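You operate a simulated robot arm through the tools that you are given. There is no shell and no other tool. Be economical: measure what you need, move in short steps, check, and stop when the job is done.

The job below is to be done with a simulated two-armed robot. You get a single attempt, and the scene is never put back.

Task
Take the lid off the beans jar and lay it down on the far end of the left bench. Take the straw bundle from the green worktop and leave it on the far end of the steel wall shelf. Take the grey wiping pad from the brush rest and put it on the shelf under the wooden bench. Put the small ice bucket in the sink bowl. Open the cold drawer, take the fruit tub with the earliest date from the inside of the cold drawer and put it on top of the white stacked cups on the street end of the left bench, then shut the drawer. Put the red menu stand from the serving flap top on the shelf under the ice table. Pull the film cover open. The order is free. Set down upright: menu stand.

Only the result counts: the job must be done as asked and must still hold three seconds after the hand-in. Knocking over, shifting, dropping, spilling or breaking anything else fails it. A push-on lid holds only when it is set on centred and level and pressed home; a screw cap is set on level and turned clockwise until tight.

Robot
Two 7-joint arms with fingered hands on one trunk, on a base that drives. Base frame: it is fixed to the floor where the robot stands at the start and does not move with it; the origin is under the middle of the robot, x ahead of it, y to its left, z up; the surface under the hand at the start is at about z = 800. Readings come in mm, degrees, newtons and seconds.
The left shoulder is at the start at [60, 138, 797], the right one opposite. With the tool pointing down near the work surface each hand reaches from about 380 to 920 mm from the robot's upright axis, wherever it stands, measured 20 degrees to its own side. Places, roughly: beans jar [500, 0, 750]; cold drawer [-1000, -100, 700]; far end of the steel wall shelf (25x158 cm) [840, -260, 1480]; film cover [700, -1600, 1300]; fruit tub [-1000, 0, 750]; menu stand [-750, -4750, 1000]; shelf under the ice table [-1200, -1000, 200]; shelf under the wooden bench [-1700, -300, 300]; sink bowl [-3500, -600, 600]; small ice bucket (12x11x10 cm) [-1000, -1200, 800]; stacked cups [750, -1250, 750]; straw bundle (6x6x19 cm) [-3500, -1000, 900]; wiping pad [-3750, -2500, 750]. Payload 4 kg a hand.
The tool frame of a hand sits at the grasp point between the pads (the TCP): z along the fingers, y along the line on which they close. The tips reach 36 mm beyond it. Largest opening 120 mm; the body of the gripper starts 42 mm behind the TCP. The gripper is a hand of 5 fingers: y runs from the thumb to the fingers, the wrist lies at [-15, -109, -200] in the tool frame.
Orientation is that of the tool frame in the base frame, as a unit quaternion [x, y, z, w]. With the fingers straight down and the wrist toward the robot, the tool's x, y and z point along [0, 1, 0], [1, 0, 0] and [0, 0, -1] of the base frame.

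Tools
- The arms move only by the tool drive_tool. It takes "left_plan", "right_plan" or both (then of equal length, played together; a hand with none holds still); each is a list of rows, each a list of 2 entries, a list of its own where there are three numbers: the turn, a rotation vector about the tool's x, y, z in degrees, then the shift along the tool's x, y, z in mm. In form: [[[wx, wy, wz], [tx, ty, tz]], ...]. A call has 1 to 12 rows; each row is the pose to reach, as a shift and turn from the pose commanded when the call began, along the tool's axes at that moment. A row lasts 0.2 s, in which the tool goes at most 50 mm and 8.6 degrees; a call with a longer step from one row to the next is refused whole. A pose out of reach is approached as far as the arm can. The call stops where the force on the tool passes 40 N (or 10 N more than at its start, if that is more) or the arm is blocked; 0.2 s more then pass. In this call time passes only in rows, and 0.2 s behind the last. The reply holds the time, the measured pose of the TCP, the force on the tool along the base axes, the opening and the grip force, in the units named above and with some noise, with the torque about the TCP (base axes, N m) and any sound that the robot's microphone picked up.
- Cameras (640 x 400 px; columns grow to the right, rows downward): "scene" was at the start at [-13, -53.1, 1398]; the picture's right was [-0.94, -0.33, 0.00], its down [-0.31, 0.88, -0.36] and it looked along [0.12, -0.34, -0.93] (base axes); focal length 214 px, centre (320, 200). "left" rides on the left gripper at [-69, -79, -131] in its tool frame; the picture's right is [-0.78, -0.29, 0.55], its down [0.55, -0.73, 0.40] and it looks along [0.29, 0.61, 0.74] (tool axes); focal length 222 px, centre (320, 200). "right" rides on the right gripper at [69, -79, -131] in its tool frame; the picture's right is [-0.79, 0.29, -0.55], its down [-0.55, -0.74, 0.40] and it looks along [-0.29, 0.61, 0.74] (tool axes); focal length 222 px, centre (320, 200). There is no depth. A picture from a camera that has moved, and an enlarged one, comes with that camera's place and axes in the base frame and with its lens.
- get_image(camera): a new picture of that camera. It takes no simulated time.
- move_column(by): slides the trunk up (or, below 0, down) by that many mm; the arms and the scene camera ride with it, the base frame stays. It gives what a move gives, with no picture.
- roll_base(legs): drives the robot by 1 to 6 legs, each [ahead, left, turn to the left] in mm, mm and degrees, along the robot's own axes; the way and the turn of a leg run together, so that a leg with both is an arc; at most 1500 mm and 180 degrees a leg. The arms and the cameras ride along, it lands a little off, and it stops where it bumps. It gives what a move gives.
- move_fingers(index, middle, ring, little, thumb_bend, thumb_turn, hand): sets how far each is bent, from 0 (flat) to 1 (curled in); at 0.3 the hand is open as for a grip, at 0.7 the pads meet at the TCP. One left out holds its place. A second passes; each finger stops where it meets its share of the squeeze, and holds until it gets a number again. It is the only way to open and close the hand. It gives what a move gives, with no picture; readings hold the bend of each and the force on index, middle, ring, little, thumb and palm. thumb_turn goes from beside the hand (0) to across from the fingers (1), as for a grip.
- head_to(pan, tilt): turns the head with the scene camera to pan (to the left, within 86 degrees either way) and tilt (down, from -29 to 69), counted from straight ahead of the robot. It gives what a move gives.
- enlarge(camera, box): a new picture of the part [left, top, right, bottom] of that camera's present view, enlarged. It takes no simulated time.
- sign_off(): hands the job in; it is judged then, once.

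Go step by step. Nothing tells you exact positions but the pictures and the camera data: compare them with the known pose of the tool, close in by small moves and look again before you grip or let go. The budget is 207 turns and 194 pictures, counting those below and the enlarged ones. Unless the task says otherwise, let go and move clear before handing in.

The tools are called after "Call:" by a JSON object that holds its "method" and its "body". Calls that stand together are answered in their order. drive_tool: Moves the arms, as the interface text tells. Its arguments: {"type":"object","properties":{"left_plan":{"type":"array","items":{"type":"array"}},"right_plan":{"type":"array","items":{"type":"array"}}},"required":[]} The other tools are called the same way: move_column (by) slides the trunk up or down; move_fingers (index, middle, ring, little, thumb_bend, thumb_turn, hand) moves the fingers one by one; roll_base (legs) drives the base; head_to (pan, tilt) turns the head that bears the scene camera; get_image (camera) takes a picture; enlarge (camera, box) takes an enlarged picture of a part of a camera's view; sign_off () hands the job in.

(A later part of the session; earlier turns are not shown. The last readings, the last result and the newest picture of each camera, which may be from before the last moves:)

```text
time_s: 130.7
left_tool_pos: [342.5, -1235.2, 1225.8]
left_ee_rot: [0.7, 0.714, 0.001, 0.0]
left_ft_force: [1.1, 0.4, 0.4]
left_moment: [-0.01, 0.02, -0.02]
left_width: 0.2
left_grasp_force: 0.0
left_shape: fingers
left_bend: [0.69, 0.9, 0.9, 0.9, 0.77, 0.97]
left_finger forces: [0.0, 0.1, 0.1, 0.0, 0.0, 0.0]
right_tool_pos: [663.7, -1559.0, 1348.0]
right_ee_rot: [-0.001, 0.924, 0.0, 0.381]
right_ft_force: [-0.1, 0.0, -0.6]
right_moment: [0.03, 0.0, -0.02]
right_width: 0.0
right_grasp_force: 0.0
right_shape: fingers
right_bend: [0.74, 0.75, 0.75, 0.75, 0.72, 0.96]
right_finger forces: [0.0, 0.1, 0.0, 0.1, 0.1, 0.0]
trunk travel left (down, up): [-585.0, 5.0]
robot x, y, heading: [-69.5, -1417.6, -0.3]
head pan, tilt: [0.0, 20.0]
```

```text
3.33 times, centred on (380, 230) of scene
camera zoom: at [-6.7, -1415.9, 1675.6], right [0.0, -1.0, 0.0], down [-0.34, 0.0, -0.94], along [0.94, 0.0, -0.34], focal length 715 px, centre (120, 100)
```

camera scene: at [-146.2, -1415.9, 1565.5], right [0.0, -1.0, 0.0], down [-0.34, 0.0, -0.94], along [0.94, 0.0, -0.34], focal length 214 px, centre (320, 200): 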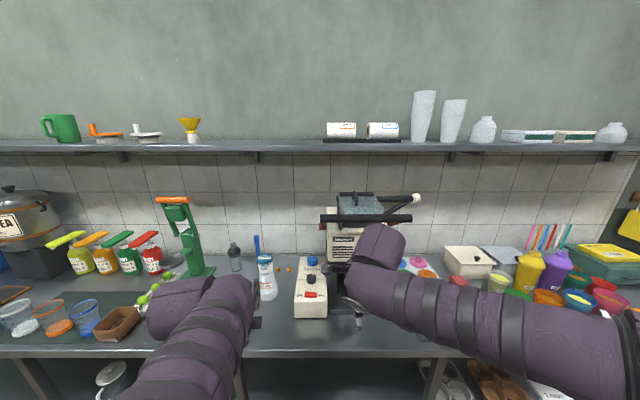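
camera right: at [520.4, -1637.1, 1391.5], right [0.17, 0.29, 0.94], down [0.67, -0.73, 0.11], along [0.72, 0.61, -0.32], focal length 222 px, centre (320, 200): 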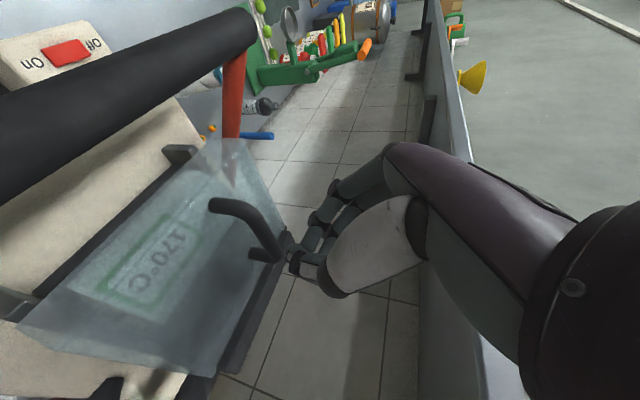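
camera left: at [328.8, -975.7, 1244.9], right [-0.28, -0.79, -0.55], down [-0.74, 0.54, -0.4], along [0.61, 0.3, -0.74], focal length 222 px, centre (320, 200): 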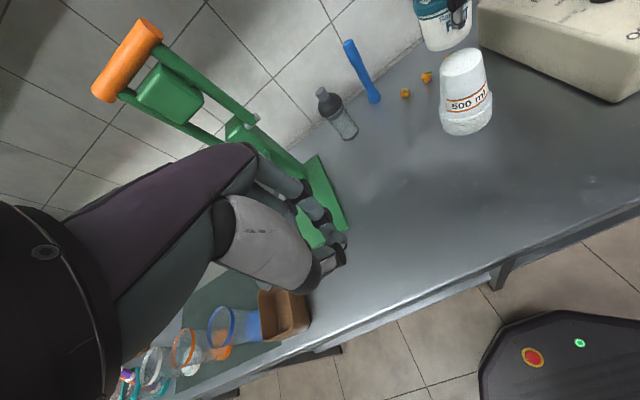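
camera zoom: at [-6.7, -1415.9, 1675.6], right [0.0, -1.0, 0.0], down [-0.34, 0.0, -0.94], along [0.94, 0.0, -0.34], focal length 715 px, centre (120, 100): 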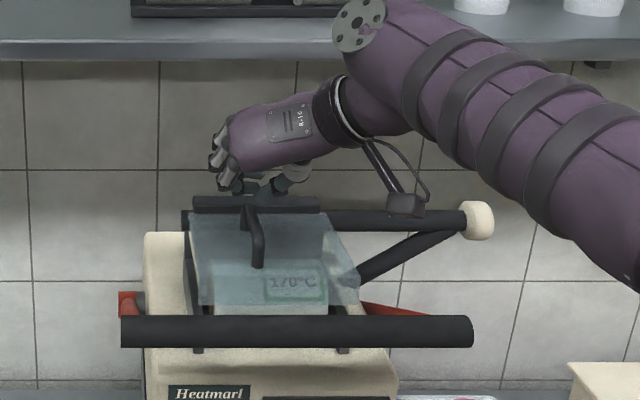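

It slipped off: the bar was ~25 mm beyond the TCP. I reposition, half-bend the fingers, and go deeper this time.

Call:
{"method": "drive_tool", "body": {"right_plan": [[[0, 0, 0], [0, 0, -30]], [[0, 0, 0], [30, 1, -30]], [[0, 0, 0], [56, 2, -15]]]}}

Call:
{"method": "move_fingers", "body": {"hand": "right", "index": 0.45, "middle": 0.45, "ring": 0.45, "little": 0.45, "thumb_bend": 0.45}}

Call:
{"method": "get_image", "body": {"camera": "right"}}

```text
time_s: 131.5
left_tool_pos: [343.5, -1235.1, 1225.7]
left_ee_rot: [0.7, 0.714, 0.001, 0.0]
left_ft_force: [0.1, -0.3, 0.1]
left_moment: [0.0, 0.01, 0.01]
left_width: 0.3
left_grasp_force: 0.0
left_shape: fingers
left_bend: [0.69, 0.9, 0.9, 0.9, 0.77, 0.97]
left_finger forces: [0.1, 0.0, 0.1, 0.0, 0.0, 0.0]
right_tool_pos: [612.3, -1556.7, 1319.5]
right_ee_rot: [0.0, 0.924, 0.0, 0.381]
right_ft_force: [0.1, -0.5, -0.2]
right_moment: [0.0, 0.0, 0.02]
right_width: 0.0
right_grasp_force: 0.1
right_shape: fingers
right_bend: [0.74, 0.75, 0.75, 0.75, 0.72, 0.96]
right_finger forces: [0.0, 0.1, 0.0, 0.1, 0.0, 0.0]
trunk travel left (down, up): [-585.0, 5.0]
robot x, y, heading: [-70.0, -1416.8, -0.0]
head pan, tilt: [0.0, 20.0]
```

```text
time_s: 132.5
left_tool_pos: [343.3, -1235.8, 1225.2]
left_ee_rot: [0.701, 0.713, 0.001, 0.0]
left_ft_force: [-0.4, -0.5, 0.0]
left_moment: [0.05, -0.01, 0.01]
left_width: 0.0
left_grasp_force: 0.1
left_shape: fingers
left_bend: [0.69, 0.9, 0.9, 0.9, 0.77, 0.97]
left_finger forces: [0.0, 0.1, 0.0, 0.1, 0.0, 0.0]
right_tool_pos: [612.2, -1557.3, 1319.4]
right_ee_rot: [-0.001, 0.925, 0.0, 0.38]
right_ft_force: [0.3, 0.0, -0.5]
right_moment: [0.0, 0.01, -0.01]
right_width: 74.4
right_grasp_force: 0.1
right_shape: fingers
right_bend: [0.45, 0.45, 0.45, 0.45, 0.45, 0.97]
right_finger forces: [0.1, 0.0, 0.1, 0.0, 0.0, 0.0]
trunk travel left (down, up): [-585.0, 5.0]
robot x, y, heading: [-66.1, -1416.8, 0.1]
head pan, tilt: [0.0, 20.0]
```

```text
99 pictures are left
camera right: at [470.4, -1636.0, 1363.3], right [0.17, 0.29, 0.94], down [0.67, -0.73, 0.11], along [0.72, 0.61, -0.32], focal length 222 px, centre (320, 200)
```

right: 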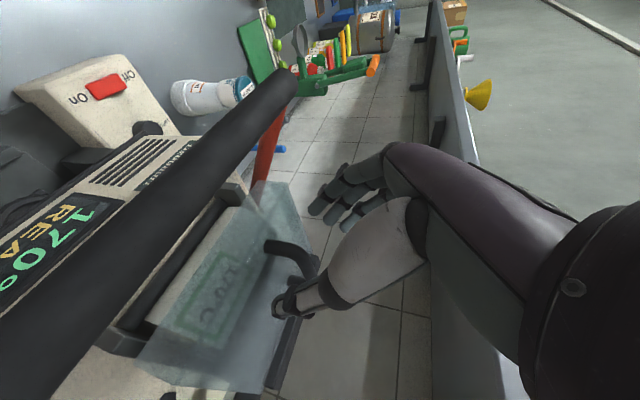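

Call:
{"method": "drive_tool", "body": {"right_plan": [[[0, 0, 0], [0, 0, 25]], [[0, 0, 0], [0, 0, 45]], [[0, 0, 0], [0, 0, 56]], [[0, 0, 0], [0, 0, 64]]]}}

Call:
{"method": "move_fingers", "body": {"hand": "right", "index": 0.85, "middle": 0.85, "ring": 0.85, "little": 0.85, "thumb_bend": 0.75}}

Call:
{"method": "get_image", "body": {"camera": "right"}}

```text
time_s: 133.4
left_tool_pos: [342.3, -1235.2, 1224.2]
left_ee_rot: [0.701, 0.713, 0.001, 0.001]
left_ft_force: [-0.3, 0.7, 0.0]
left_moment: [0.01, 0.0, 0.03]
left_width: 0.3
left_grasp_force: 0.1
left_shape: fingers
left_bend: [0.69, 0.9, 0.9, 0.9, 0.77, 0.97]
left_finger forces: [0.0, 0.0, 0.1, 0.1, 0.0, 0.1]
right_tool_pos: [652.7, -1554.7, 1291.8]
right_ee_rot: [0.003, 0.919, 0.003, 0.394]
right_ft_force: [-2.9, 0.4, 20.2]
right_moment: [0.96, -0.39, 0.18]
right_width: 75.7
right_grasp_force: 10.6
right_shape: fingers
right_bend: [0.44, 0.45, 0.45, 0.45, 0.45, 0.97]
right_finger forces: [19.9, 0.0, 0.0, 0.0, 0.6, 0.1]
trunk travel left (down, up): [-585.0, 5.0]
robot x, y, heading: [-69.1, -1415.2, 0.1]
head pan, tilt: [0.0, 20.0]
stopped in row 4 (right hand): the force on the tool passed its limit at 42 N (the readings are from after the stop); the commanded pose is now the measured one
```

```text
time_s: 134.4
left_tool_pos: [341.2, -1235.4, 1225.4]
left_ee_rot: [0.701, 0.713, 0.0, 0.001]
left_ft_force: [0.4, 0.2, 0.9]
left_moment: [0.0, -0.01, -0.01]
left_width: 0.2
left_grasp_force: 0.0
left_shape: fingers
left_bend: [0.69, 0.9, 0.9, 0.9, 0.77, 0.97]
left_finger forces: [0.0, 0.0, 0.0, 0.1, 0.0, 0.0]
right_tool_pos: [652.3, -1556.0, 1285.8]
right_ee_rot: [0.001, 0.921, 0.002, 0.388]
right_ft_force: [-3.3, 0.5, 19.2]
right_moment: [-0.31, -0.4, 0.03]
right_width: 7.8
right_grasp_force: 36.4
right_shape: fingers
right_bend: [0.82, 0.76, 0.85, 0.85, 0.72, 1.0]
right_finger forces: [11.1, 14.3, 0.0, 0.1, 47.4, 0.1]
trunk travel left (down, up): [-585.0, 5.0]
robot x, y, heading: [-65.5, -1415.2, 0.2]
head pan, tilt: [0.0, 20.0]
```

```text
98 pictures are left
camera right: at [508.8, -1634.6, 1327.4], right [0.16, 0.29, 0.95], down [0.67, -0.74, 0.11], along [0.73, 0.61, -0.31], focal length 222 px, centre (320, 200)
```

right: 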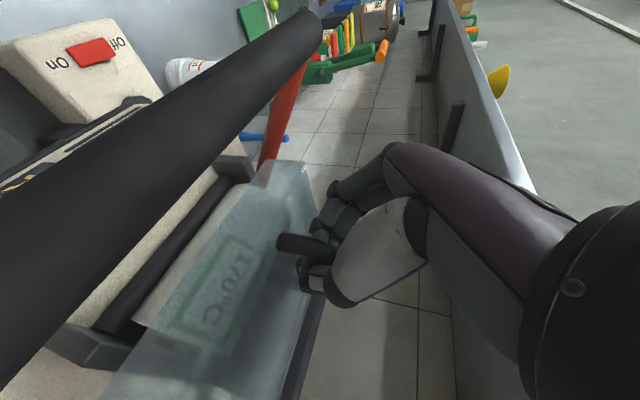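

Firm grip now (36 N). I lift again along the arc with slight hand rotation.

Call:
{"method": "drive_tool", "body": {"right_plan": [[[0, 2, 0], [-7, 0, -6]], [[0, 5, 0], [-14, 0, -11]], [[0, 8, 0], [-23, 0, -15]], [[0, 11, 0], [-31, 0, -18]], [[0, 13, 0], [-40, 0, -20]], [[0, 15, 0], [-49, 0, -20.5]]]}}

Call:
{"method": "get_image", "body": {"camera": "right"}}

Call:
{"method": "enlarge", "body": {"camera": "scene", "box": [300, 170, 460, 290]}}

```text
time_s: 135.1
left_tool_pos: [342.3, -1235.7, 1225.7]
left_ee_rot: [0.701, 0.713, 0.001, 0.0]
left_ft_force: [-0.7, -0.3, -0.9]
left_moment: [0.02, 0.01, 0.01]
left_width: 0.0
left_grasp_force: 0.1
left_shape: fingers
left_bend: [0.69, 0.9, 0.9, 0.9, 0.77, 0.97]
left_finger forces: [0.1, 0.0, 0.1, 0.1, 0.1, 0.0]
right_tool_pos: [653.1, -1555.4, 1290.4]
right_ee_rot: [-0.004, 0.946, 0.002, 0.324]
right_ft_force: [-6.0, -0.5, -10.2]
right_moment: [0.21, -0.43, 0.0]
right_width: 6.0
right_grasp_force: 40.4
right_shape: fingers
right_bend: [0.81, 0.76, 0.85, 0.85, 0.71, 1.0]
right_finger forces: [15.6, 14.0, 0.1, 0.1, 51.7, 0.0]
trunk travel left (down, up): [-585.0, 5.0]
robot x, y, heading: [-66.4, -1415.8, 0.1]
head pan, tilt: [0.0, 20.0]
stopped in row 3 (right hand): the force on the tool passed its limit at 46 N (the readings are from after the stop); the commanded pose is now the measured one
```

```text
97 pictures are left
camera right: at [517.6, -1635.5, 1351.0], right [0.28, 0.29, 0.91], down [0.68, -0.73, 0.02], along [0.67, 0.62, -0.41], focal length 222 px, centre (320, 200)
```

right: 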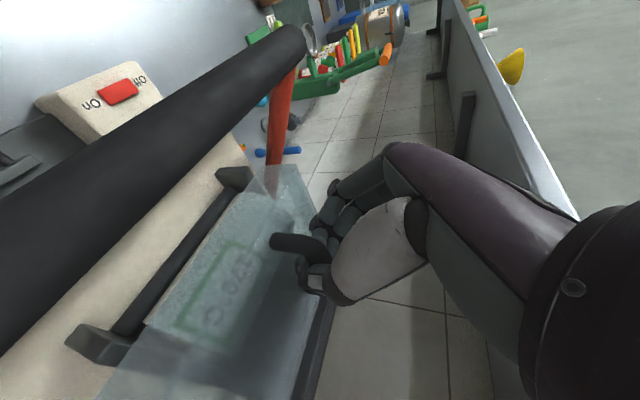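

```text
3.33 times, centred on (380, 230) of scene
camera zoom: at [-7.4, -1415.9, 1675.5], right [0.0, -1.0, 0.0], down [-0.34, 0.0, -0.94], along [0.94, 0.0, -0.34], focal length 715 px, centre (120, 100)
```

zoom: 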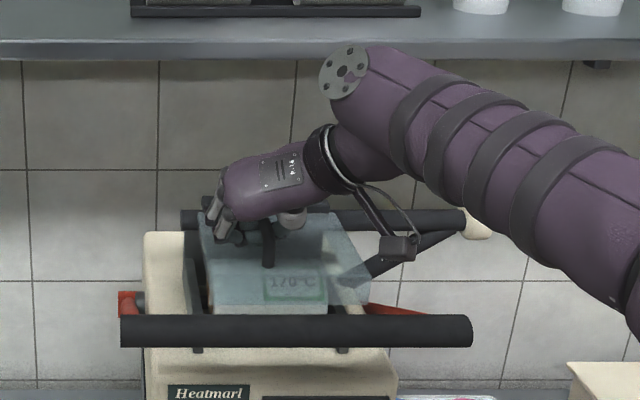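

Something resists. I zoom in to understand how the cover moves.

Call:
{"method": "enlarge", "body": {"camera": "scene", "box": [325, 205, 415, 270]}}

Call:
{"method": "enlarge", "body": {"camera": "right", "box": [120, 140, 360, 380]}}

```text
6.15 times, centred on (370, 238) of scene
camera zoom: at [-7.4, -1415.9, 1675.5], right [0.0, -1.0, 0.0], down [-0.34, 0.0, -0.94], along [0.94, 0.0, -0.34], focal length 1320 px, centre (12, -31)
```

zoom: 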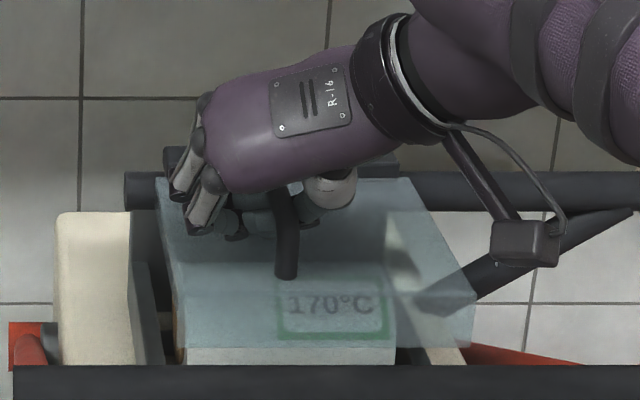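

```text
1.67 times, centred on (240, 260) of right
camera zoom: at [517.6, -1635.5, 1351.0], right [0.28, 0.29, 0.91], down [0.68, -0.73, 0.02], along [0.67, 0.62, -0.41], focal length 370 px, centre (453, 100)
```

zoom: 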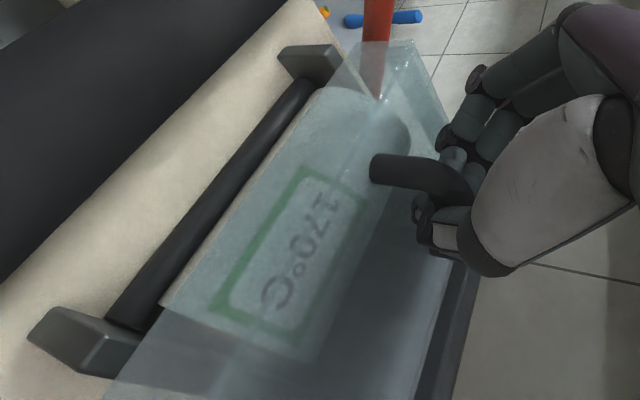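

The cover has opened a little about the rear hinge; the hinge radius is ~64 mm. I continue with a tighter arc and constant hand orientation.

Call:
{"method": "drive_tool", "body": {"right_plan": [[[0, 0, 0], [-6.5, 0, -5]], [[0, 0, 0], [-13, 0, -10]], [[0, 0, 0], [-20, 0, -14]], [[0, 0, 0], [-28, 0, -17]], [[0, 0, 0], [-36, 0, -19]], [[0, 0, 0], [-44.5, 0, -20]]]}}

Call:
{"method": "enlarge", "body": {"camera": "scene", "box": [300, 170, 460, 290]}}

```text
time_s: 135.6
left_tool_pos: [342.2, -1235.2, 1224.0]
left_ee_rot: [0.701, 0.713, 0.001, 0.0]
left_ft_force: [-0.2, 0.4, 0.6]
left_moment: [-0.02, -0.02, -0.01]
left_width: 0.4
left_grasp_force: 0.0
left_shape: fingers
left_bend: [0.69, 0.9, 0.9, 0.9, 0.77, 0.97]
left_finger forces: [0.0, 0.0, 0.1, 0.1, 0.1, 0.1]
right_tool_pos: [653.2, -1555.0, 1291.9]
right_ee_rot: [-0.006, 0.949, -0.001, 0.315]
right_ft_force: [-4.9, -0.3, -8.7]
right_moment: [0.09, -0.28, 0.04]
right_width: 5.1
right_grasp_force: 37.7
right_shape: fingers
right_bend: [0.81, 0.76, 0.85, 0.85, 0.7, 1.0]
right_finger forces: [13.3, 12.6, 0.0, 0.0, 50.1, 0.1]
trunk travel left (down, up): [-585.0, 5.0]
robot x, y, heading: [-72.0, -1412.3, 0.0]
head pan, tilt: [0.0, 20.0]
stopped in row 2 (right hand): the force on the tool passed its limit at 43 N (the readings are from after the stop); the commanded pose is now the measured one
```

```text
3.33 times, centred on (380, 230) of scene
camera zoom: at [-7.4, -1416.0, 1675.8], right [0.0, -1.0, 0.0], down [-0.34, 0.0, -0.94], along [0.94, 0.0, -0.34], focal length 715 px, centre (120, 100)
```

zoom: 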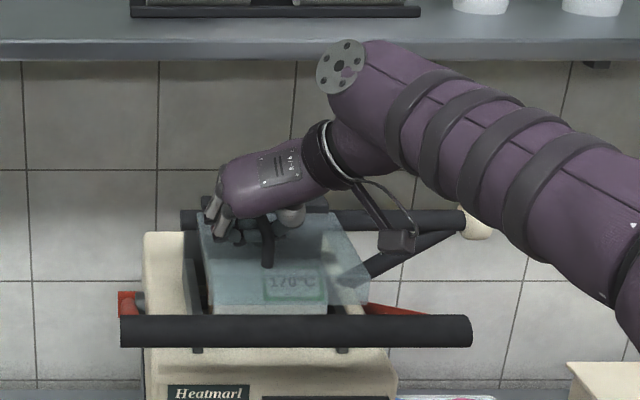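

The cover seems to have shifted toward −y without rising, so it may slide along the rear rod. I test by moving the hand gently to −y.

Call:
{"method": "drive_tool", "body": {"right_plan": [[[0, 0, 0], [1, -8, 1]], [[0, 0, 0], [1, -16, 1]], [[0, 0, 0], [1, -24, 1]]]}}

Call:
{"method": "enlarge", "body": {"camera": "scene", "box": [300, 170, 460, 290]}}

```text
time_s: 136.4
left_tool_pos: [344.0, -1236.8, 1225.4]
left_ee_rot: [0.701, 0.713, 0.001, -0.001]
left_ft_force: [0.7, 0.0, 0.3]
left_moment: [0.01, 0.0, 0.0]
left_width: 0.0
left_grasp_force: 0.1
left_shape: fingers
left_bend: [0.69, 0.9, 0.9, 0.9, 0.77, 0.97]
left_finger forces: [0.0, 0.0, 0.0, 0.0, 0.0, 0.1]
right_tool_pos: [654.1, -1579.0, 1292.4]
right_ee_rot: [-0.006, 0.949, 0.0, 0.317]
right_ft_force: [-4.8, -0.1, -9.1]
right_moment: [0.14, -0.23, 0.07]
right_width: 5.2
right_grasp_force: 37.0
right_shape: fingers
right_bend: [0.81, 0.76, 0.85, 0.85, 0.7, 1.0]
right_finger forces: [13.5, 13.1, 0.0, 0.0, 47.2, 0.0]
trunk travel left (down, up): [-585.0, 5.0]
robot x, y, heading: [-69.9, -1416.7, -0.3]
head pan, tilt: [0.0, 20.0]
```

```text
3.33 times, centred on (380, 230) of scene
camera zoom: at [-7.6, -1416.5, 1675.5], right [0.0, -1.0, 0.0], down [-0.34, 0.0, -0.94], along [0.94, 0.0, -0.34], focal length 715 px, centre (120, 100)
```

zoom: 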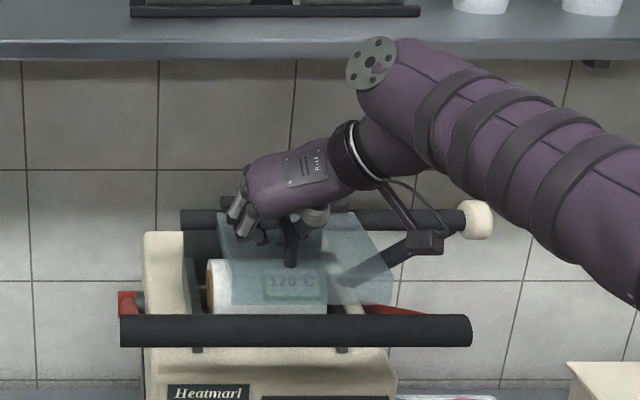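

Confirmed: it slides freely to −y. I keep sliding it open.

Call:
{"method": "drive_tool", "body": {"right_plan": [[[0, 0, 0], [0, -12, 0]], [[0, 0, 0], [0, -24, 0]], [[0, 0, 0], [0, -36, 0]], [[0, 0, 0], [0, -48, 0]], [[0, 0, 0], [0, -60, 0]], [[0, 0, 0], [0, -72, 0]], [[0, 0, 0], [0, -84, 0]], [[0, 0, 0], [0, -96, 0]], [[0, 0, 0], [0, -108, 0]], [[0, 0, 0], [0, -120, 0]], [[0, 0, 0], [0, -132, 0]], [[0, 0, 0], [0, -144, 0]]]}}

Call:
{"method": "enlarge", "body": {"camera": "scene", "box": [300, 170, 460, 290]}}

```text
time_s: 139.0
left_tool_pos: [342.7, -1232.8, 1223.2]
left_ee_rot: [0.7, 0.714, 0.001, 0.001]
left_ft_force: [0.0, 0.0, 0.3]
left_moment: [0.02, -0.01, 0.03]
left_width: 0.0
left_grasp_force: 0.1
left_shape: fingers
left_bend: [0.69, 0.9, 0.9, 0.9, 0.77, 0.97]
left_finger forces: [0.1, 0.0, 0.0, 0.1, 0.0, 0.0]
right_tool_pos: [653.8, -1717.9, 1292.7]
right_ee_rot: [-0.009, 0.949, 0.002, 0.316]
right_ft_force: [-11.2, 13.9, -18.0]
right_moment: [0.23, -0.1, 0.18]
right_width: 4.2
right_grasp_force: 33.5
right_shape: fingers
right_bend: [0.81, 0.76, 0.85, 0.85, 0.71, 0.99]
right_finger forces: [16.5, 18.8, 0.1, 0.0, 31.9, 0.1]
trunk travel left (down, up): [-585.0, 5.0]
robot x, y, heading: [-68.0, -1414.9, 0.1]
head pan, tilt: [0.0, 20.0]
```

```text
3.33 times, centred on (380, 230) of scene
camera zoom: at [-7.9, -1413.5, 1675.5], right [0.0, -1.0, 0.0], down [-0.34, 0.0, -0.94], along [0.94, 0.0, -0.34], focal length 715 px, centre (120, 100)
```

zoom: 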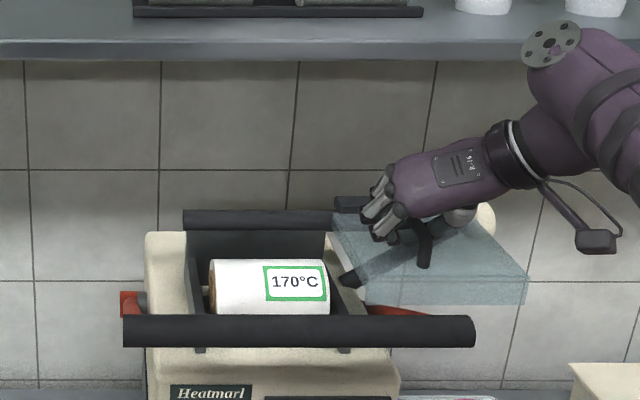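

The cover is fully open at its stop. I release and retract.

Call:
{"method": "move_fingers", "body": {"hand": "right", "index": 0.35, "middle": 0.35, "ring": 0.35, "little": 0.35, "thumb_bend": 0.35}}

Call:
{"method": "drive_tool", "body": {"right_plan": [[[0, 0, 0], [0, 0, -30]], [[0, 0, 0], [0, 0, -65]], [[0, 0, 0], [0, 0, -100]], [[0, 0, 0], [5, -10, -140]], [[0, 0, 0], [10, -20, -180]]]}}

Call:
{"method": "roll_base", "body": {"legs": [[-250, 0, 0]]}}

Call:
{"method": "get_image", "body": {"camera": "scene"}}

```text
time_s: 140.0
left_tool_pos: [341.5, -1234.7, 1226.4]
left_ee_rot: [0.701, 0.713, 0.001, 0.001]
left_ft_force: [-0.1, -0.2, -0.9]
left_moment: [-0.01, -0.03, 0.02]
left_width: 0.0
left_grasp_force: 0.1
left_shape: fingers
left_bend: [0.69, 0.9, 0.9, 0.9, 0.77, 0.97]
left_finger forces: [0.0, 0.0, 0.1, 0.1, 0.0, 0.0]
right_tool_pos: [652.4, -1721.9, 1297.3]
right_ee_rot: [-0.005, 0.948, 0.001, 0.319]
right_ft_force: [1.3, 0.1, 24.4]
right_moment: [1.26, -0.83, -0.16]
right_width: 107.6
right_grasp_force: 14.2
right_shape: fingers
right_bend: [0.33, 0.35, 0.34, 0.35, 0.35, 0.97]
right_finger forces: [4.3, 0.2, 23.6, 0.0, 0.1, 0.0]
trunk travel left (down, up): [-585.0, 5.0]
robot x, y, heading: [-69.3, -1414.4, -0.3]
head pan, tilt: [0.0, 20.0]
```

```text
time_s: 141.2
left_tool_pos: [340.6, -1236.0, 1224.6]
left_ee_rot: [0.701, 0.713, 0.002, 0.001]
left_ft_force: [1.2, -0.1, 1.0]
left_moment: [0.01, 0.0, 0.02]
left_width: 0.1
left_grasp_force: 0.0
left_shape: fingers
left_bend: [0.69, 0.9, 0.9, 0.9, 0.77, 0.97]
left_finger forces: [0.0, 0.1, 0.1, 0.1, 0.0, 0.1]
right_tool_pos: [536.7, -1743.3, 1433.2]
right_ee_rot: [-0.007, 0.949, 0.0, 0.316]
right_ft_force: [-0.2, -0.9, 0.3]
right_moment: [-0.02, 0.01, 0.02]
right_width: 104.7
right_grasp_force: 0.1
right_shape: fingers
right_bend: [0.35, 0.35, 0.35, 0.35, 0.35, 0.97]
right_finger forces: [0.0, 0.0, 0.0, 0.0, 0.0, 0.0]
trunk travel left (down, up): [-585.0, 5.0]
robot x, y, heading: [-68.2, -1416.5, -0.0]
head pan, tilt: [0.0, 20.0]
```

```text
time_s: 143.1
left_tool_pos: [93.4, -1235.3, 1225.8]
left_ee_rot: [0.701, 0.713, 0.001, 0.001]
left_ft_force: [0.8, -0.1, 0.9]
left_moment: [0.0, -0.06, 0.01]
left_width: 0.1
left_grasp_force: 0.0
left_shape: fingers
left_bend: [0.69, 0.9, 0.9, 0.9, 0.77, 0.97]
left_finger forces: [0.0, 0.0, 0.1, 0.0, 0.0, 0.0]
right_tool_pos: [289.0, -1742.4, 1431.9]
right_ee_rot: [-0.005, 0.948, -0.001, 0.317]
right_ft_force: [0.1, -0.1, 0.3]
right_moment: [-0.03, -0.02, 0.0]
right_width: 104.8
right_grasp_force: 0.1
right_shape: fingers
right_bend: [0.35, 0.35, 0.35, 0.35, 0.35, 0.97]
right_finger forces: [0.1, 0.1, 0.1, 0.1, 0.1, 0.0]
trunk travel left (down, up): [-585.0, 5.0]
robot x, y, heading: [-317.5, -1416.0, -0.0]
head pan, tilt: [0.0, 20.0]
```

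```text
90 pictures are left
camera scene: at [-257.3, -1415.7, 1675.6], right [0.0, -1.0, 0.0], down [-0.34, 0.0, -0.94], along [0.94, 0.0, -0.34], focal length 214 px, centre (320, 200)
```

scene: 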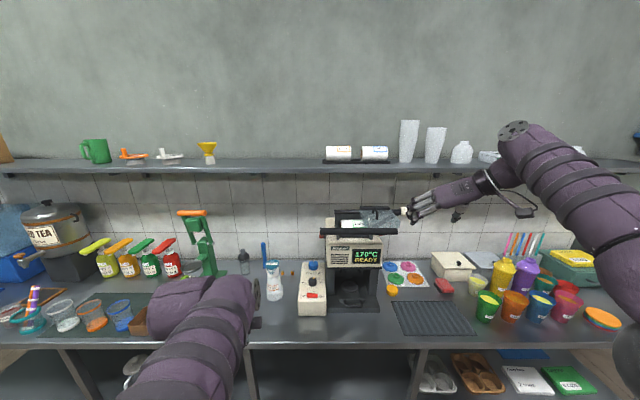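

Film cover open, tub and others fine. Now I return the right hand to fingers-down and tuck, then look toward the street end for the menu stand.

Call:
{"method": "drive_tool", "body": {"right_plan": [[[2.4, 2.4, 7.2], [20, 3, 6]], [[4.8, 4.8, 14.4], [40, 6, 12]], [[7.2, 7.2, 21.6], [60, 10, 18]], [[9.6, 9.6, 28.9], [80, 13, 24]], [[12, 12, 36.1], [100, 16, 30]], [[14.4, 14.4, 43.3], [120, 20, 36]], [[16.8, 16.8, 50.5], [140, 23, 42]], [[19.2, 19.2, 57.7], [160, 26, 48]], [[21.6, 21.6, 65], [180, 30, 54]], [[24, 24, 72.2], [200, 33, 60]], [[26.4, 26.4, 79.4], [220, 36, 65]], [[28.8, 28.8, 86.6], [240, 40, 70]]]}}

Call:
{"method": "move_column", "body": {"by": -150}}

Call:
{"method": "roll_base", "body": {"legs": [[0, 0, -90], [900, 0, 0]]}}

Call:
{"method": "head_to", "body": {"pan": 0, "tilt": 15}}

Call:
{"method": "get_image", "body": {"camera": "scene"}}

```text
time_s: 145.7
left_tool_pos: [93.5, -1235.2, 1224.6]
left_ee_rot: [0.701, 0.713, 0.001, -0.001]
left_ft_force: [-0.2, -0.7, 0.0]
left_moment: [-0.02, -0.01, 0.02]
left_width: 0.0
left_grasp_force: 0.0
left_shape: fingers
left_bend: [0.69, 0.9, 0.9, 0.9, 0.77, 0.97]
left_finger forces: [0.0, 0.0, 0.1, 0.1, 0.1, 0.0]
right_tool_pos: [139.8, -1704.1, 1232.4]
right_ee_rot: [0.704, 0.71, 0.0, 0.003]
right_ft_force: [-0.3, 0.3, -0.8]
right_moment: [0.05, -0.01, 0.02]
right_width: 104.9
right_grasp_force: 0.0
right_shape: fingers
right_bend: [0.35, 0.35, 0.35, 0.35, 0.35, 0.97]
right_finger forces: [0.0, 0.0, 0.0, 0.0, 0.0, 0.0]
trunk travel left (down, up): [-585.0, 5.0]
robot x, y, heading: [-319.5, -1417.8, 0.1]
head pan, tilt: [0.0, 20.0]
```

```text
time_s: 147.4
left_tool_pos: [94.7, -1235.7, 1075.5]
left_ee_rot: [0.701, 0.713, 0.001, 0.0]
left_ft_force: [0.4, -1.5, 0.7]
left_moment: [0.0, -0.01, -0.04]
left_width: 0.1
left_grasp_force: 0.0
left_shape: fingers
left_bend: [0.69, 0.9, 0.9, 0.9, 0.77, 0.97]
left_finger forces: [0.1, 0.1, 0.0, 0.1, 0.0, 0.0]
right_tool_pos: [140.6, -1704.9, 1081.2]
right_ee_rot: [0.703, 0.711, -0.001, 0.002]
right_ft_force: [0.3, -0.2, -0.7]
right_moment: [0.0, -0.02, 0.0]
right_width: 104.6
right_grasp_force: 0.1
right_shape: fingers
right_bend: [0.35, 0.35, 0.35, 0.35, 0.35, 0.97]
right_finger forces: [0.1, 0.0, 0.0, 0.0, 0.0, 0.0]
trunk travel left (down, up): [-435.0, 155.0]
robot x, y, heading: [-319.5, -1418.3, -0.2]
head pan, tilt: [0.0, 20.0]
```

```text
time_s: 156.0
left_tool_pos: [-162.3, -2735.4, 1076.1]
left_ee_rot: [1.0, 0.002, 0.001, 0.001]
left_ft_force: [-0.1, 0.3, -0.1]
left_moment: [0.03, 0.0, -0.01]
left_width: 0.4
left_grasp_force: 0.0
left_shape: fingers
left_bend: [0.69, 0.9, 0.9, 0.9, 0.77, 0.97]
left_finger forces: [0.1, 0.0, 0.0, 0.0, 0.0, 0.1]
right_tool_pos: [-632.0, -2773.8, 1081.6]
right_ee_rot: [1.0, -0.002, -0.002, 0.001]
right_ft_force: [-0.5, -1.3, -0.9]
right_moment: [-0.03, 0.0, -0.02]
right_width: 104.6
right_grasp_force: 0.0
right_shape: fingers
right_bend: [0.35, 0.35, 0.35, 0.35, 0.35, 0.97]
right_finger forces: [0.0, 0.1, 0.0, 0.0, 0.0, 0.0]
trunk travel left (down, up): [-435.0, 155.0]
robot x, y, heading: [-335.3, -2321.8, -90.6]
head pan, tilt: [0.0, 20.0]
```

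```text
time_s: 156.7
left_tool_pos: [-162.2, -2734.9, 1073.5]
left_ee_rot: [1.0, 0.002, 0.001, 0.001]
left_ft_force: [0.8, -0.8, -0.8]
left_moment: [0.0, 0.01, 0.0]
left_width: 0.2
left_grasp_force: 0.1
left_shape: fingers
left_bend: [0.69, 0.9, 0.9, 0.9, 0.77, 0.97]
left_finger forces: [0.0, 0.0, 0.0, 0.1, 0.0, 0.0]
right_tool_pos: [-633.3, -2773.7, 1083.2]
right_ee_rot: [1.0, -0.002, -0.002, 0.001]
right_ft_force: [-0.4, 0.1, 0.4]
right_moment: [-0.01, -0.06, 0.0]
right_width: 105.0
right_grasp_force: 0.1
right_shape: fingers
right_bend: [0.35, 0.35, 0.35, 0.35, 0.35, 0.97]
right_finger forces: [0.1, 0.0, 0.1, 0.0, 0.1, 0.0]
trunk travel left (down, up): [-435.0, 155.0]
robot x, y, heading: [-334.4, -2318.5, -91.1]
head pan, tilt: [0.0, 15.0]
```

```text
89 pictures are left
camera scene: at [-339.7, -2384.0, 1533.7], right [-1.0, 0.02, 0.0], down [0.0, 0.26, -0.97], along [-0.01, -0.97, -0.26], focal length 214 px, centre (320, 200)
```

scene: 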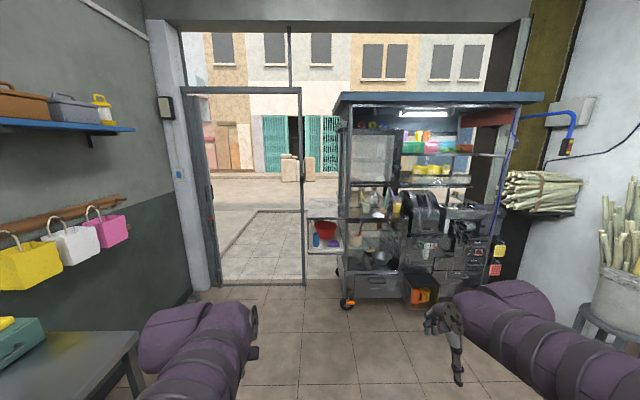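

Call:
{"method": "enlarge", "body": {"camera": "scene", "box": [290, 150, 450, 310]}}

```text
2.50 times, centred on (370, 230) of scene
camera zoom: at [-339.7, -2384.0, 1533.7], right [-1.0, 0.02, 0.0], down [0.0, 0.26, -0.97], along [-0.01, -0.97, -0.26], focal length 536 px, centre (195, 125)
```

zoom: 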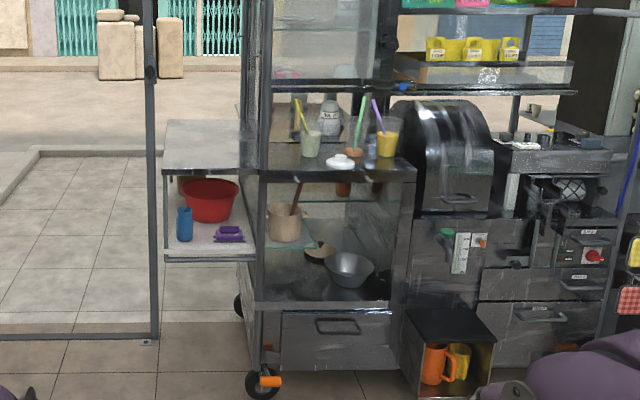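

Call:
{"method": "enlarge", "body": {"camera": "scene", "box": [170, 70, 330, 300]}}

Call:
{"method": "enlarge", "body": {"camera": "scene", "box": [300, 120, 420, 200]}}

```text
1.74 times, centred on (250, 185) of scene
camera zoom: at [-339.7, -2384.0, 1533.7], right [-1.0, 0.02, 0.0], down [0.0, 0.26, -0.97], along [-0.01, -0.97, -0.26], focal length 373 px, centre (442, 226)
```

zoom: 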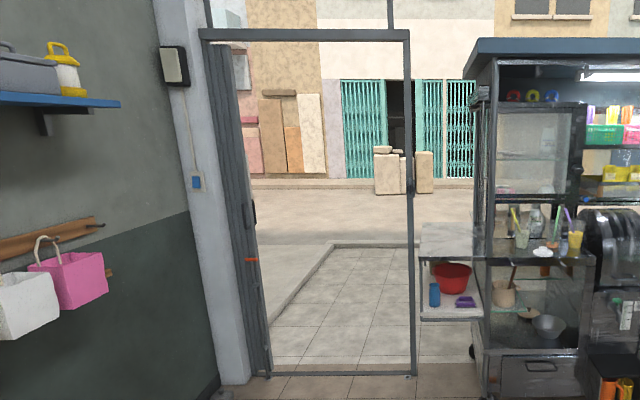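

```text
5.00 times, centred on (360, 160) of scene
camera zoom: at [-339.7, -2384.0, 1533.7], right [-1.0, 0.02, 0.0], down [0.0, 0.26, -0.97], along [-0.01, -0.97, -0.26], focal length 1072 px, centre (120, 400)
```

zoom: 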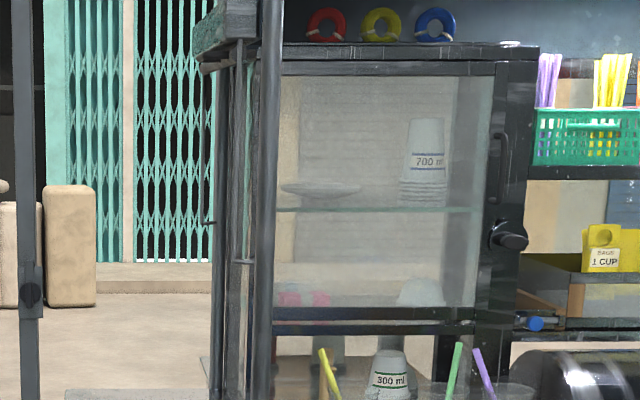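

The red stand is on the street-side flap, behind the cart, and the doorway left of the cart (x≈-170…750) is open. I drive around through it in stages.

Call:
{"method": "roll_base", "body": {"legs": [[1130, 0, 0], [0, 610, 1]]}}

Call:
{"method": "head_to", "body": {"pan": 0, "tilt": 35}}

Call:
{"method": "get_image", "body": {"camera": "scene"}}

```text
time_s: 165.5
left_tool_pos: [440.6, -3867.8, 1075.9]
left_ee_rot: [1.0, 0.009, 0.001, 0.001]
left_ft_force: [0.0, 0.1, -0.6]
left_moment: [0.01, 0.02, 0.0]
left_width: 0.1
left_grasp_force: 0.0
left_shape: fingers
left_bend: [0.69, 0.9, 0.9, 0.9, 0.77, 0.97]
left_finger forces: [0.0, 0.1, 0.1, 0.0, 0.0, 0.1]
right_tool_pos: [-29.3, -3912.9, 1081.4]
right_ee_rot: [1.0, 0.006, -0.002, 0.001]
right_ft_force: [-0.2, 0.2, 0.3]
right_moment: [0.02, 0.02, -0.03]
right_width: 104.8
right_grasp_force: 0.1
right_shape: fingers
right_bend: [0.35, 0.35, 0.35, 0.35, 0.35, 0.97]
right_finger forces: [0.0, 0.0, 0.0, 0.0, 0.0, 0.1]
trunk travel left (down, up): [-435.0, 155.0]
robot x, y, heading: [259.1, -3455.4, -90.3]
head pan, tilt: [0.0, 15.0]
```

```text
time_s: 166.3
left_tool_pos: [439.6, -3868.2, 1073.8]
left_ee_rot: [1.0, 0.01, 0.001, 0.001]
left_ft_force: [0.1, 0.6, 1.4]
left_moment: [0.01, -0.01, 0.0]
left_width: 0.2
left_grasp_force: 0.1
left_shape: fingers
left_bend: [0.69, 0.9, 0.9, 0.9, 0.77, 0.97]
left_finger forces: [0.1, 0.0, 0.0, 0.0, 0.1, 0.0]
right_tool_pos: [-29.9, -3913.3, 1081.1]
right_ee_rot: [1.0, 0.006, -0.002, 0.001]
right_ft_force: [-0.5, 0.2, 0.3]
right_moment: [-0.01, 0.02, 0.0]
right_width: 105.0
right_grasp_force: 0.0
right_shape: fingers
right_bend: [0.35, 0.35, 0.35, 0.35, 0.35, 0.97]
right_finger forces: [0.1, 0.0, 0.1, 0.0, 0.1, 0.0]
trunk travel left (down, up): [-435.0, 155.0]
robot x, y, heading: [261.2, -3456.8, -90.0]
head pan, tilt: [0.0, 35.0]
```

```text
85 pictures are left
camera scene: at [257.3, -3514.8, 1501.8], right [-1.0, 0.0, 0.0], down [0.0, 0.57, -0.82], along [0.0, -0.82, -0.57], focal length 214 px, centre (320, 200)
```

scene: 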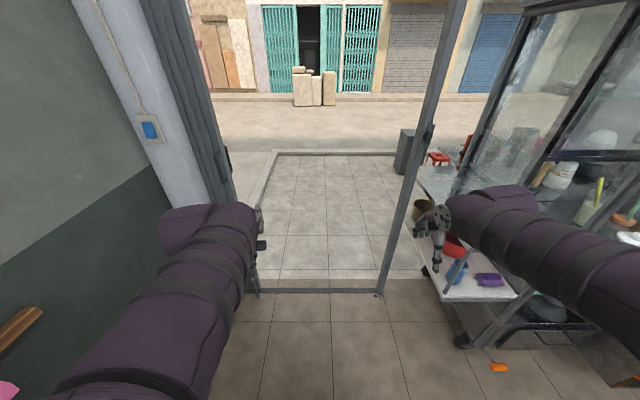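

The doorway spans x≈-180…735. I'll pass it sideways, facing −x, with the arms tucked.

Call:
{"method": "drive_tool", "body": {"right_plan": [[[0, 0, 0], [0, -30, 0]], [[0, 0, 0], [0, -60, 0]]]}}

Call:
{"method": "roll_base", "body": {"legs": [[0, 0, -90], [-115, 0, 0], [0, 650, 0]]}}

Call:
{"method": "head_to", "body": {"pan": 60, "tilt": 45}}

Call:
{"method": "get_image", "body": {"camera": "scene"}}

```text
time_s: 166.9
left_tool_pos: [439.9, -3867.4, 1075.0]
left_ee_rot: [1.0, 0.01, 0.001, 0.001]
left_ft_force: [0.0, 0.1, 0.4]
left_moment: [-0.01, 0.0, -0.04]
left_width: 0.1
left_grasp_force: 0.1
left_shape: fingers
left_bend: [0.69, 0.9, 0.9, 0.9, 0.77, 0.97]
left_finger forces: [0.0, 0.1, 0.1, 0.0, 0.0, 0.0]
right_tool_pos: [-30.4, -3852.9, 1080.1]
right_ee_rot: [1.0, 0.006, -0.002, 0.001]
right_ft_force: [1.2, 0.2, -0.1]
right_moment: [-0.04, 0.0, 0.02]
right_width: 104.5
right_grasp_force: 0.2
right_shape: fingers
right_bend: [0.35, 0.35, 0.35, 0.35, 0.35, 0.97]
right_finger forces: [0.1, 0.0, 0.0, 0.0, 0.0, 0.0]
trunk travel left (down, up): [-435.0, 155.0]
robot x, y, heading: [259.0, -3455.2, -90.1]
head pan, tilt: [0.0, 35.0]
```

```text
time_s: 175.3
left_tool_pos: [-55.2, -4283.3, 1076.2]
left_ee_rot: [-0.705, 0.709, 0.0, -0.001]
left_ft_force: [0.2, -0.6, -0.4]
left_moment: [0.02, -0.03, -0.02]
left_width: 0.0
left_grasp_force: 0.1
left_shape: fingers
left_bend: [0.69, 0.9, 0.9, 0.9, 0.77, 0.97]
left_finger forces: [0.0, 0.0, 0.0, 0.0, 0.0, 0.0]
right_tool_pos: [-28.6, -3813.3, 1080.6]
right_ee_rot: [-0.703, 0.711, 0.002, 0.0]
right_ft_force: [-0.4, -0.3, 0.0]
right_moment: [0.02, -0.03, 0.0]
right_width: 104.7
right_grasp_force: 0.1
right_shape: fingers
right_bend: [0.35, 0.35, 0.35, 0.35, 0.35, 0.97]
right_finger forces: [0.0, 0.0, 0.0, 0.0, 0.0, 0.1]
trunk travel left (down, up): [-435.0, 155.0]
robot x, y, heading: [363.5, -4113.5, 178.5]
head pan, tilt: [0.0, 35.0]
```

```text
time_s: 176.6
left_tool_pos: [-55.8, -4282.8, 1075.3]
left_ee_rot: [-0.705, 0.709, 0.0, -0.002]
left_ft_force: [-0.1, 0.9, 0.0]
left_moment: [-0.01, 0.01, 0.01]
left_width: 0.0
left_grasp_force: 0.0
left_shape: fingers
left_bend: [0.69, 0.9, 0.9, 0.9, 0.77, 0.97]
left_finger forces: [0.0, 0.0, 0.1, 0.0, 0.0, 0.1]
right_tool_pos: [-29.7, -3812.8, 1080.4]
right_ee_rot: [-0.702, 0.712, 0.002, 0.001]
right_ft_force: [0.2, -1.0, -0.1]
right_moment: [0.02, -0.01, -0.01]
right_width: 104.4
right_grasp_force: 0.2
right_shape: fingers
right_bend: [0.35, 0.35, 0.35, 0.35, 0.35, 0.97]
right_finger forces: [0.0, 0.0, 0.1, 0.1, 0.0, 0.0]
trunk travel left (down, up): [-435.0, 155.0]
robot x, y, heading: [365.3, -4111.9, 178.7]
head pan, tilt: [60.0, 45.0]
```

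```text
84 pictures are left
camera scene: at [346.1, -4183.5, 1486.9], right [-0.85, 0.52, 0.0], down [0.37, 0.6, -0.71], along [-0.37, -0.6, -0.71], focal length 214 px, centre (320, 200)
```

scene: 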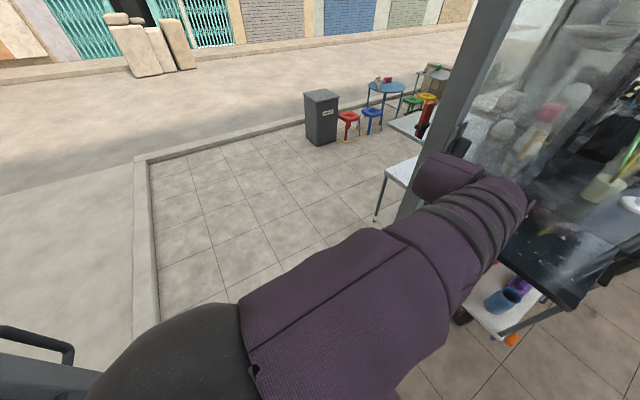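

Clear. I continue sideways through the doorway.

Call:
{"method": "roll_base", "body": {"legs": [[0, 450, 1], [0, 450, 0]]}}

Call:
{"method": "head_to", "body": {"pan": 5, "tilt": 30}}

Call:
{"method": "get_image", "body": {"camera": "scene"}}

```text
time_s: 181.7
left_tool_pos: [-58.0, -5200.0, 1075.2]
left_ee_rot: [0.713, -0.702, 0.0, 0.001]
left_ft_force: [-0.8, 0.1, -0.1]
left_moment: [0.03, 0.0, 0.02]
left_width: 0.4
left_grasp_force: 0.0
left_shape: fingers
left_bend: [0.69, 0.9, 0.9, 0.9, 0.77, 0.97]
left_finger forces: [0.0, 0.0, 0.0, 0.1, 0.2, 0.1]
right_tool_pos: [-43.6, -4729.0, 1079.8]
right_ee_rot: [0.711, -0.703, -0.002, 0.0]
right_ft_force: [0.5, -0.6, 0.1]
right_moment: [-0.02, 0.02, 0.02]
right_width: 104.8
right_grasp_force: 0.0
right_shape: fingers
right_bend: [0.35, 0.35, 0.35, 0.35, 0.35, 0.97]
right_finger forces: [0.0, 0.0, 0.1, 0.0, 0.1, 0.1]
trunk travel left (down, up): [-435.0, 155.0]
robot x, y, heading: [352.2, -5021.6, 179.7]
head pan, tilt: [60.0, 45.0]
```

```text
time_s: 182.9
left_tool_pos: [-59.1, -5200.6, 1074.8]
left_ee_rot: [0.713, -0.702, 0.0, 0.001]
left_ft_force: [0.0, 0.5, 0.8]
left_moment: [0.01, 0.01, 0.0]
left_width: 0.0
left_grasp_force: 0.0
left_shape: fingers
left_bend: [0.69, 0.9, 0.9, 0.9, 0.77, 0.97]
left_finger forces: [0.0, 0.0, 0.1, 0.0, 0.0, 0.1]
right_tool_pos: [-42.4, -4728.4, 1080.3]
right_ee_rot: [0.71, -0.705, -0.002, -0.001]
right_ft_force: [0.7, -0.3, 0.3]
right_moment: [-0.01, 0.0, 0.01]
right_width: 104.8
right_grasp_force: 0.0
right_shape: fingers
right_bend: [0.35, 0.35, 0.35, 0.35, 0.35, 0.97]
right_finger forces: [0.0, 0.0, 0.1, 0.1, 0.0, 0.1]
trunk travel left (down, up): [-435.0, 155.0]
robot x, y, heading: [353.8, -5018.5, 179.6]
head pan, tilt: [5.0, 30.0]
```

```text
83 pictures are left
camera scene: at [291.4, -5028.5, 1509.5], right [-0.09, 1.0, 0.0], down [0.5, 0.04, -0.87], along [-0.86, -0.07, -0.5], focal length 214 px, centre (320, 200)
```

scene: 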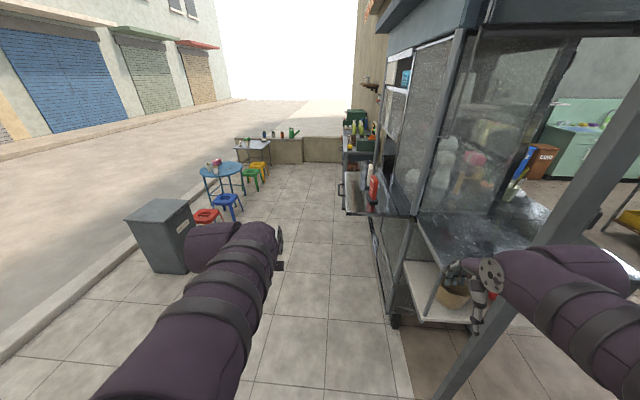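

The stand is on the flap near (-690, -4840, ~1030). I shift and drive up to it.

Call:
{"method": "roll_base", "body": {"legs": [[0, 100, 0], [380, 0, 0]]}}

Call:
{"method": "head_to", "body": {"pan": -25, "tilt": 35}}

Call:
{"method": "get_image", "body": {"camera": "scene"}}

Call:
{"method": "get_image", "body": {"camera": "right"}}

```text
time_s: 186.0
left_tool_pos: [-439.9, -5295.1, 1074.8]
left_ee_rot: [0.71, -0.704, 0.0, 0.001]
left_ft_force: [0.2, 0.1, -0.8]
left_moment: [-0.01, -0.03, 0.0]
left_width: 0.1
left_grasp_force: 0.1
left_shape: fingers
left_bend: [0.69, 0.9, 0.9, 0.9, 0.77, 0.97]
left_finger forces: [0.1, 0.0, 0.0, 0.1, 0.0, 0.1]
right_tool_pos: [-421.8, -4824.3, 1080.4]
right_ee_rot: [0.708, -0.706, -0.002, -0.001]
right_ft_force: [-0.1, 1.1, -1.0]
right_moment: [-0.02, 0.01, 0.01]
right_width: 104.7
right_grasp_force: 0.1
right_shape: fingers
right_bend: [0.35, 0.35, 0.35, 0.35, 0.35, 0.97]
right_finger forces: [0.0, 0.0, 0.0, 0.0, 0.1, 0.1]
trunk travel left (down, up): [-435.0, 155.0]
robot x, y, heading: [-23.4, -5116.8, 179.5]
head pan, tilt: [5.0, 30.0]
```

```text
time_s: 187.0
left_tool_pos: [-439.6, -5296.1, 1075.0]
left_ee_rot: [0.711, -0.703, 0.0, 0.001]
left_ft_force: [0.7, -0.7, 0.9]
left_moment: [-0.01, -0.01, -0.03]
left_width: 0.0
left_grasp_force: 0.0
left_shape: fingers
left_bend: [0.69, 0.9, 0.9, 0.9, 0.77, 0.97]
left_finger forces: [0.0, 0.0, 0.1, 0.0, 0.0, 0.0]
right_tool_pos: [-421.1, -4825.4, 1080.4]
right_ee_rot: [0.708, -0.706, -0.002, -0.001]
right_ft_force: [0.2, -0.3, -0.2]
right_moment: [0.0, 0.02, -0.02]
right_width: 104.7
right_grasp_force: 0.0
right_shape: fingers
right_bend: [0.35, 0.35, 0.35, 0.35, 0.35, 0.97]
right_finger forces: [0.0, 0.0, 0.0, 0.1, 0.1, 0.1]
trunk travel left (down, up): [-435.0, 155.0]
robot x, y, heading: [-26.9, -5116.1, 179.6]
head pan, tilt: [-25.0, 35.0]
```

```text
82 pictures are left
camera scene: at [-77.6, -5081.1, 1501.7], right [0.43, 0.9, 0.0], down [0.52, -0.25, -0.82], along [-0.74, 0.35, -0.57], focal length 214 px, centre (320, 200)
```

scene: 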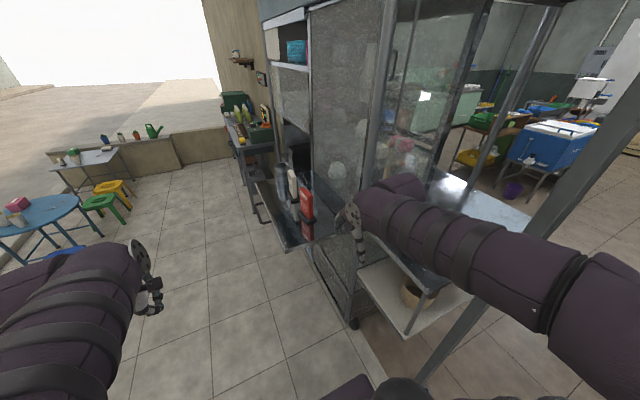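

```text
81 pictures are left
camera right: at [-341.2, -4893.4, 1210.5], right [-0.29, 0.78, 0.55], down [0.73, 0.55, -0.4], along [-0.62, 0.29, -0.73], focal length 222 px, centre (320, 200)
```

right: 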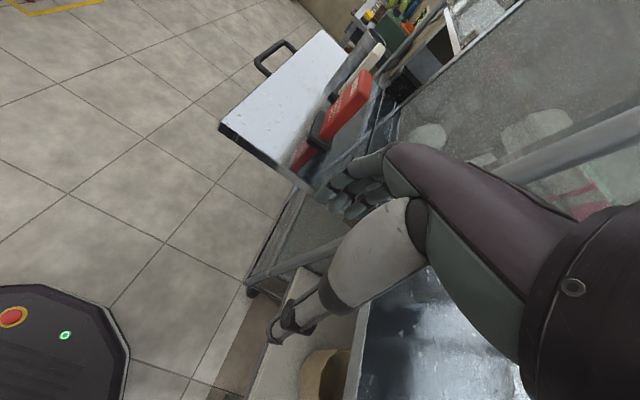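

Call:
{"method": "enlarge", "body": {"camera": "scene", "box": [250, 150, 350, 260]}}

Call:
{"method": "enlarge", "body": {"camera": "right", "box": [210, 20, 410, 220]}}

```text
3.64 times, centred on (300, 205) of scene
camera zoom: at [-77.6, -5081.1, 1501.7], right [0.43, 0.9, 0.0], down [0.52, -0.25, -0.82], along [-0.74, 0.35, -0.57], focal length 780 px, centre (393, 182)
```

zoom: 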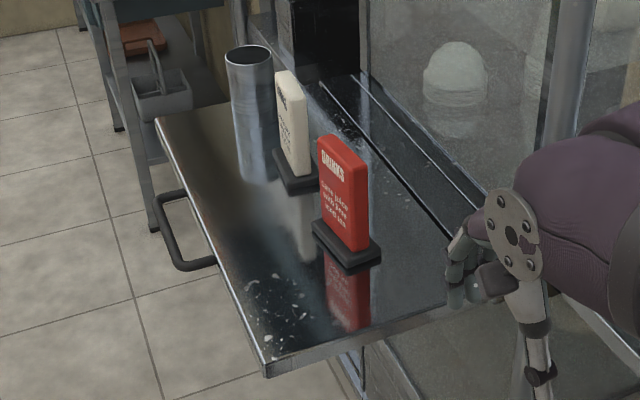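

```text
2.00 times, centred on (310, 120) of right
camera zoom: at [-341.2, -4893.4, 1210.5], right [-0.29, 0.78, 0.55], down [0.73, 0.55, -0.4], along [-0.62, 0.29, -0.73], focal length 444 px, centre (340, 360)
```

zoom: 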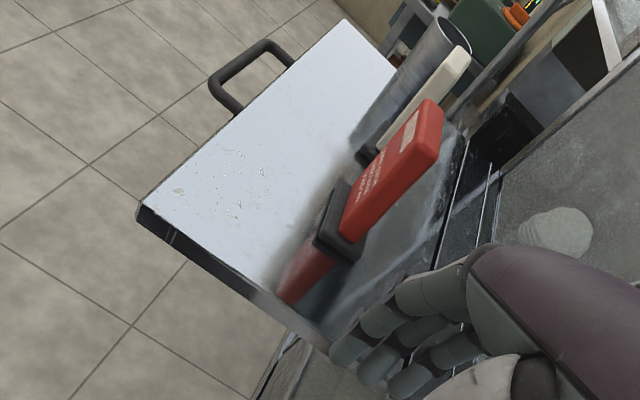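

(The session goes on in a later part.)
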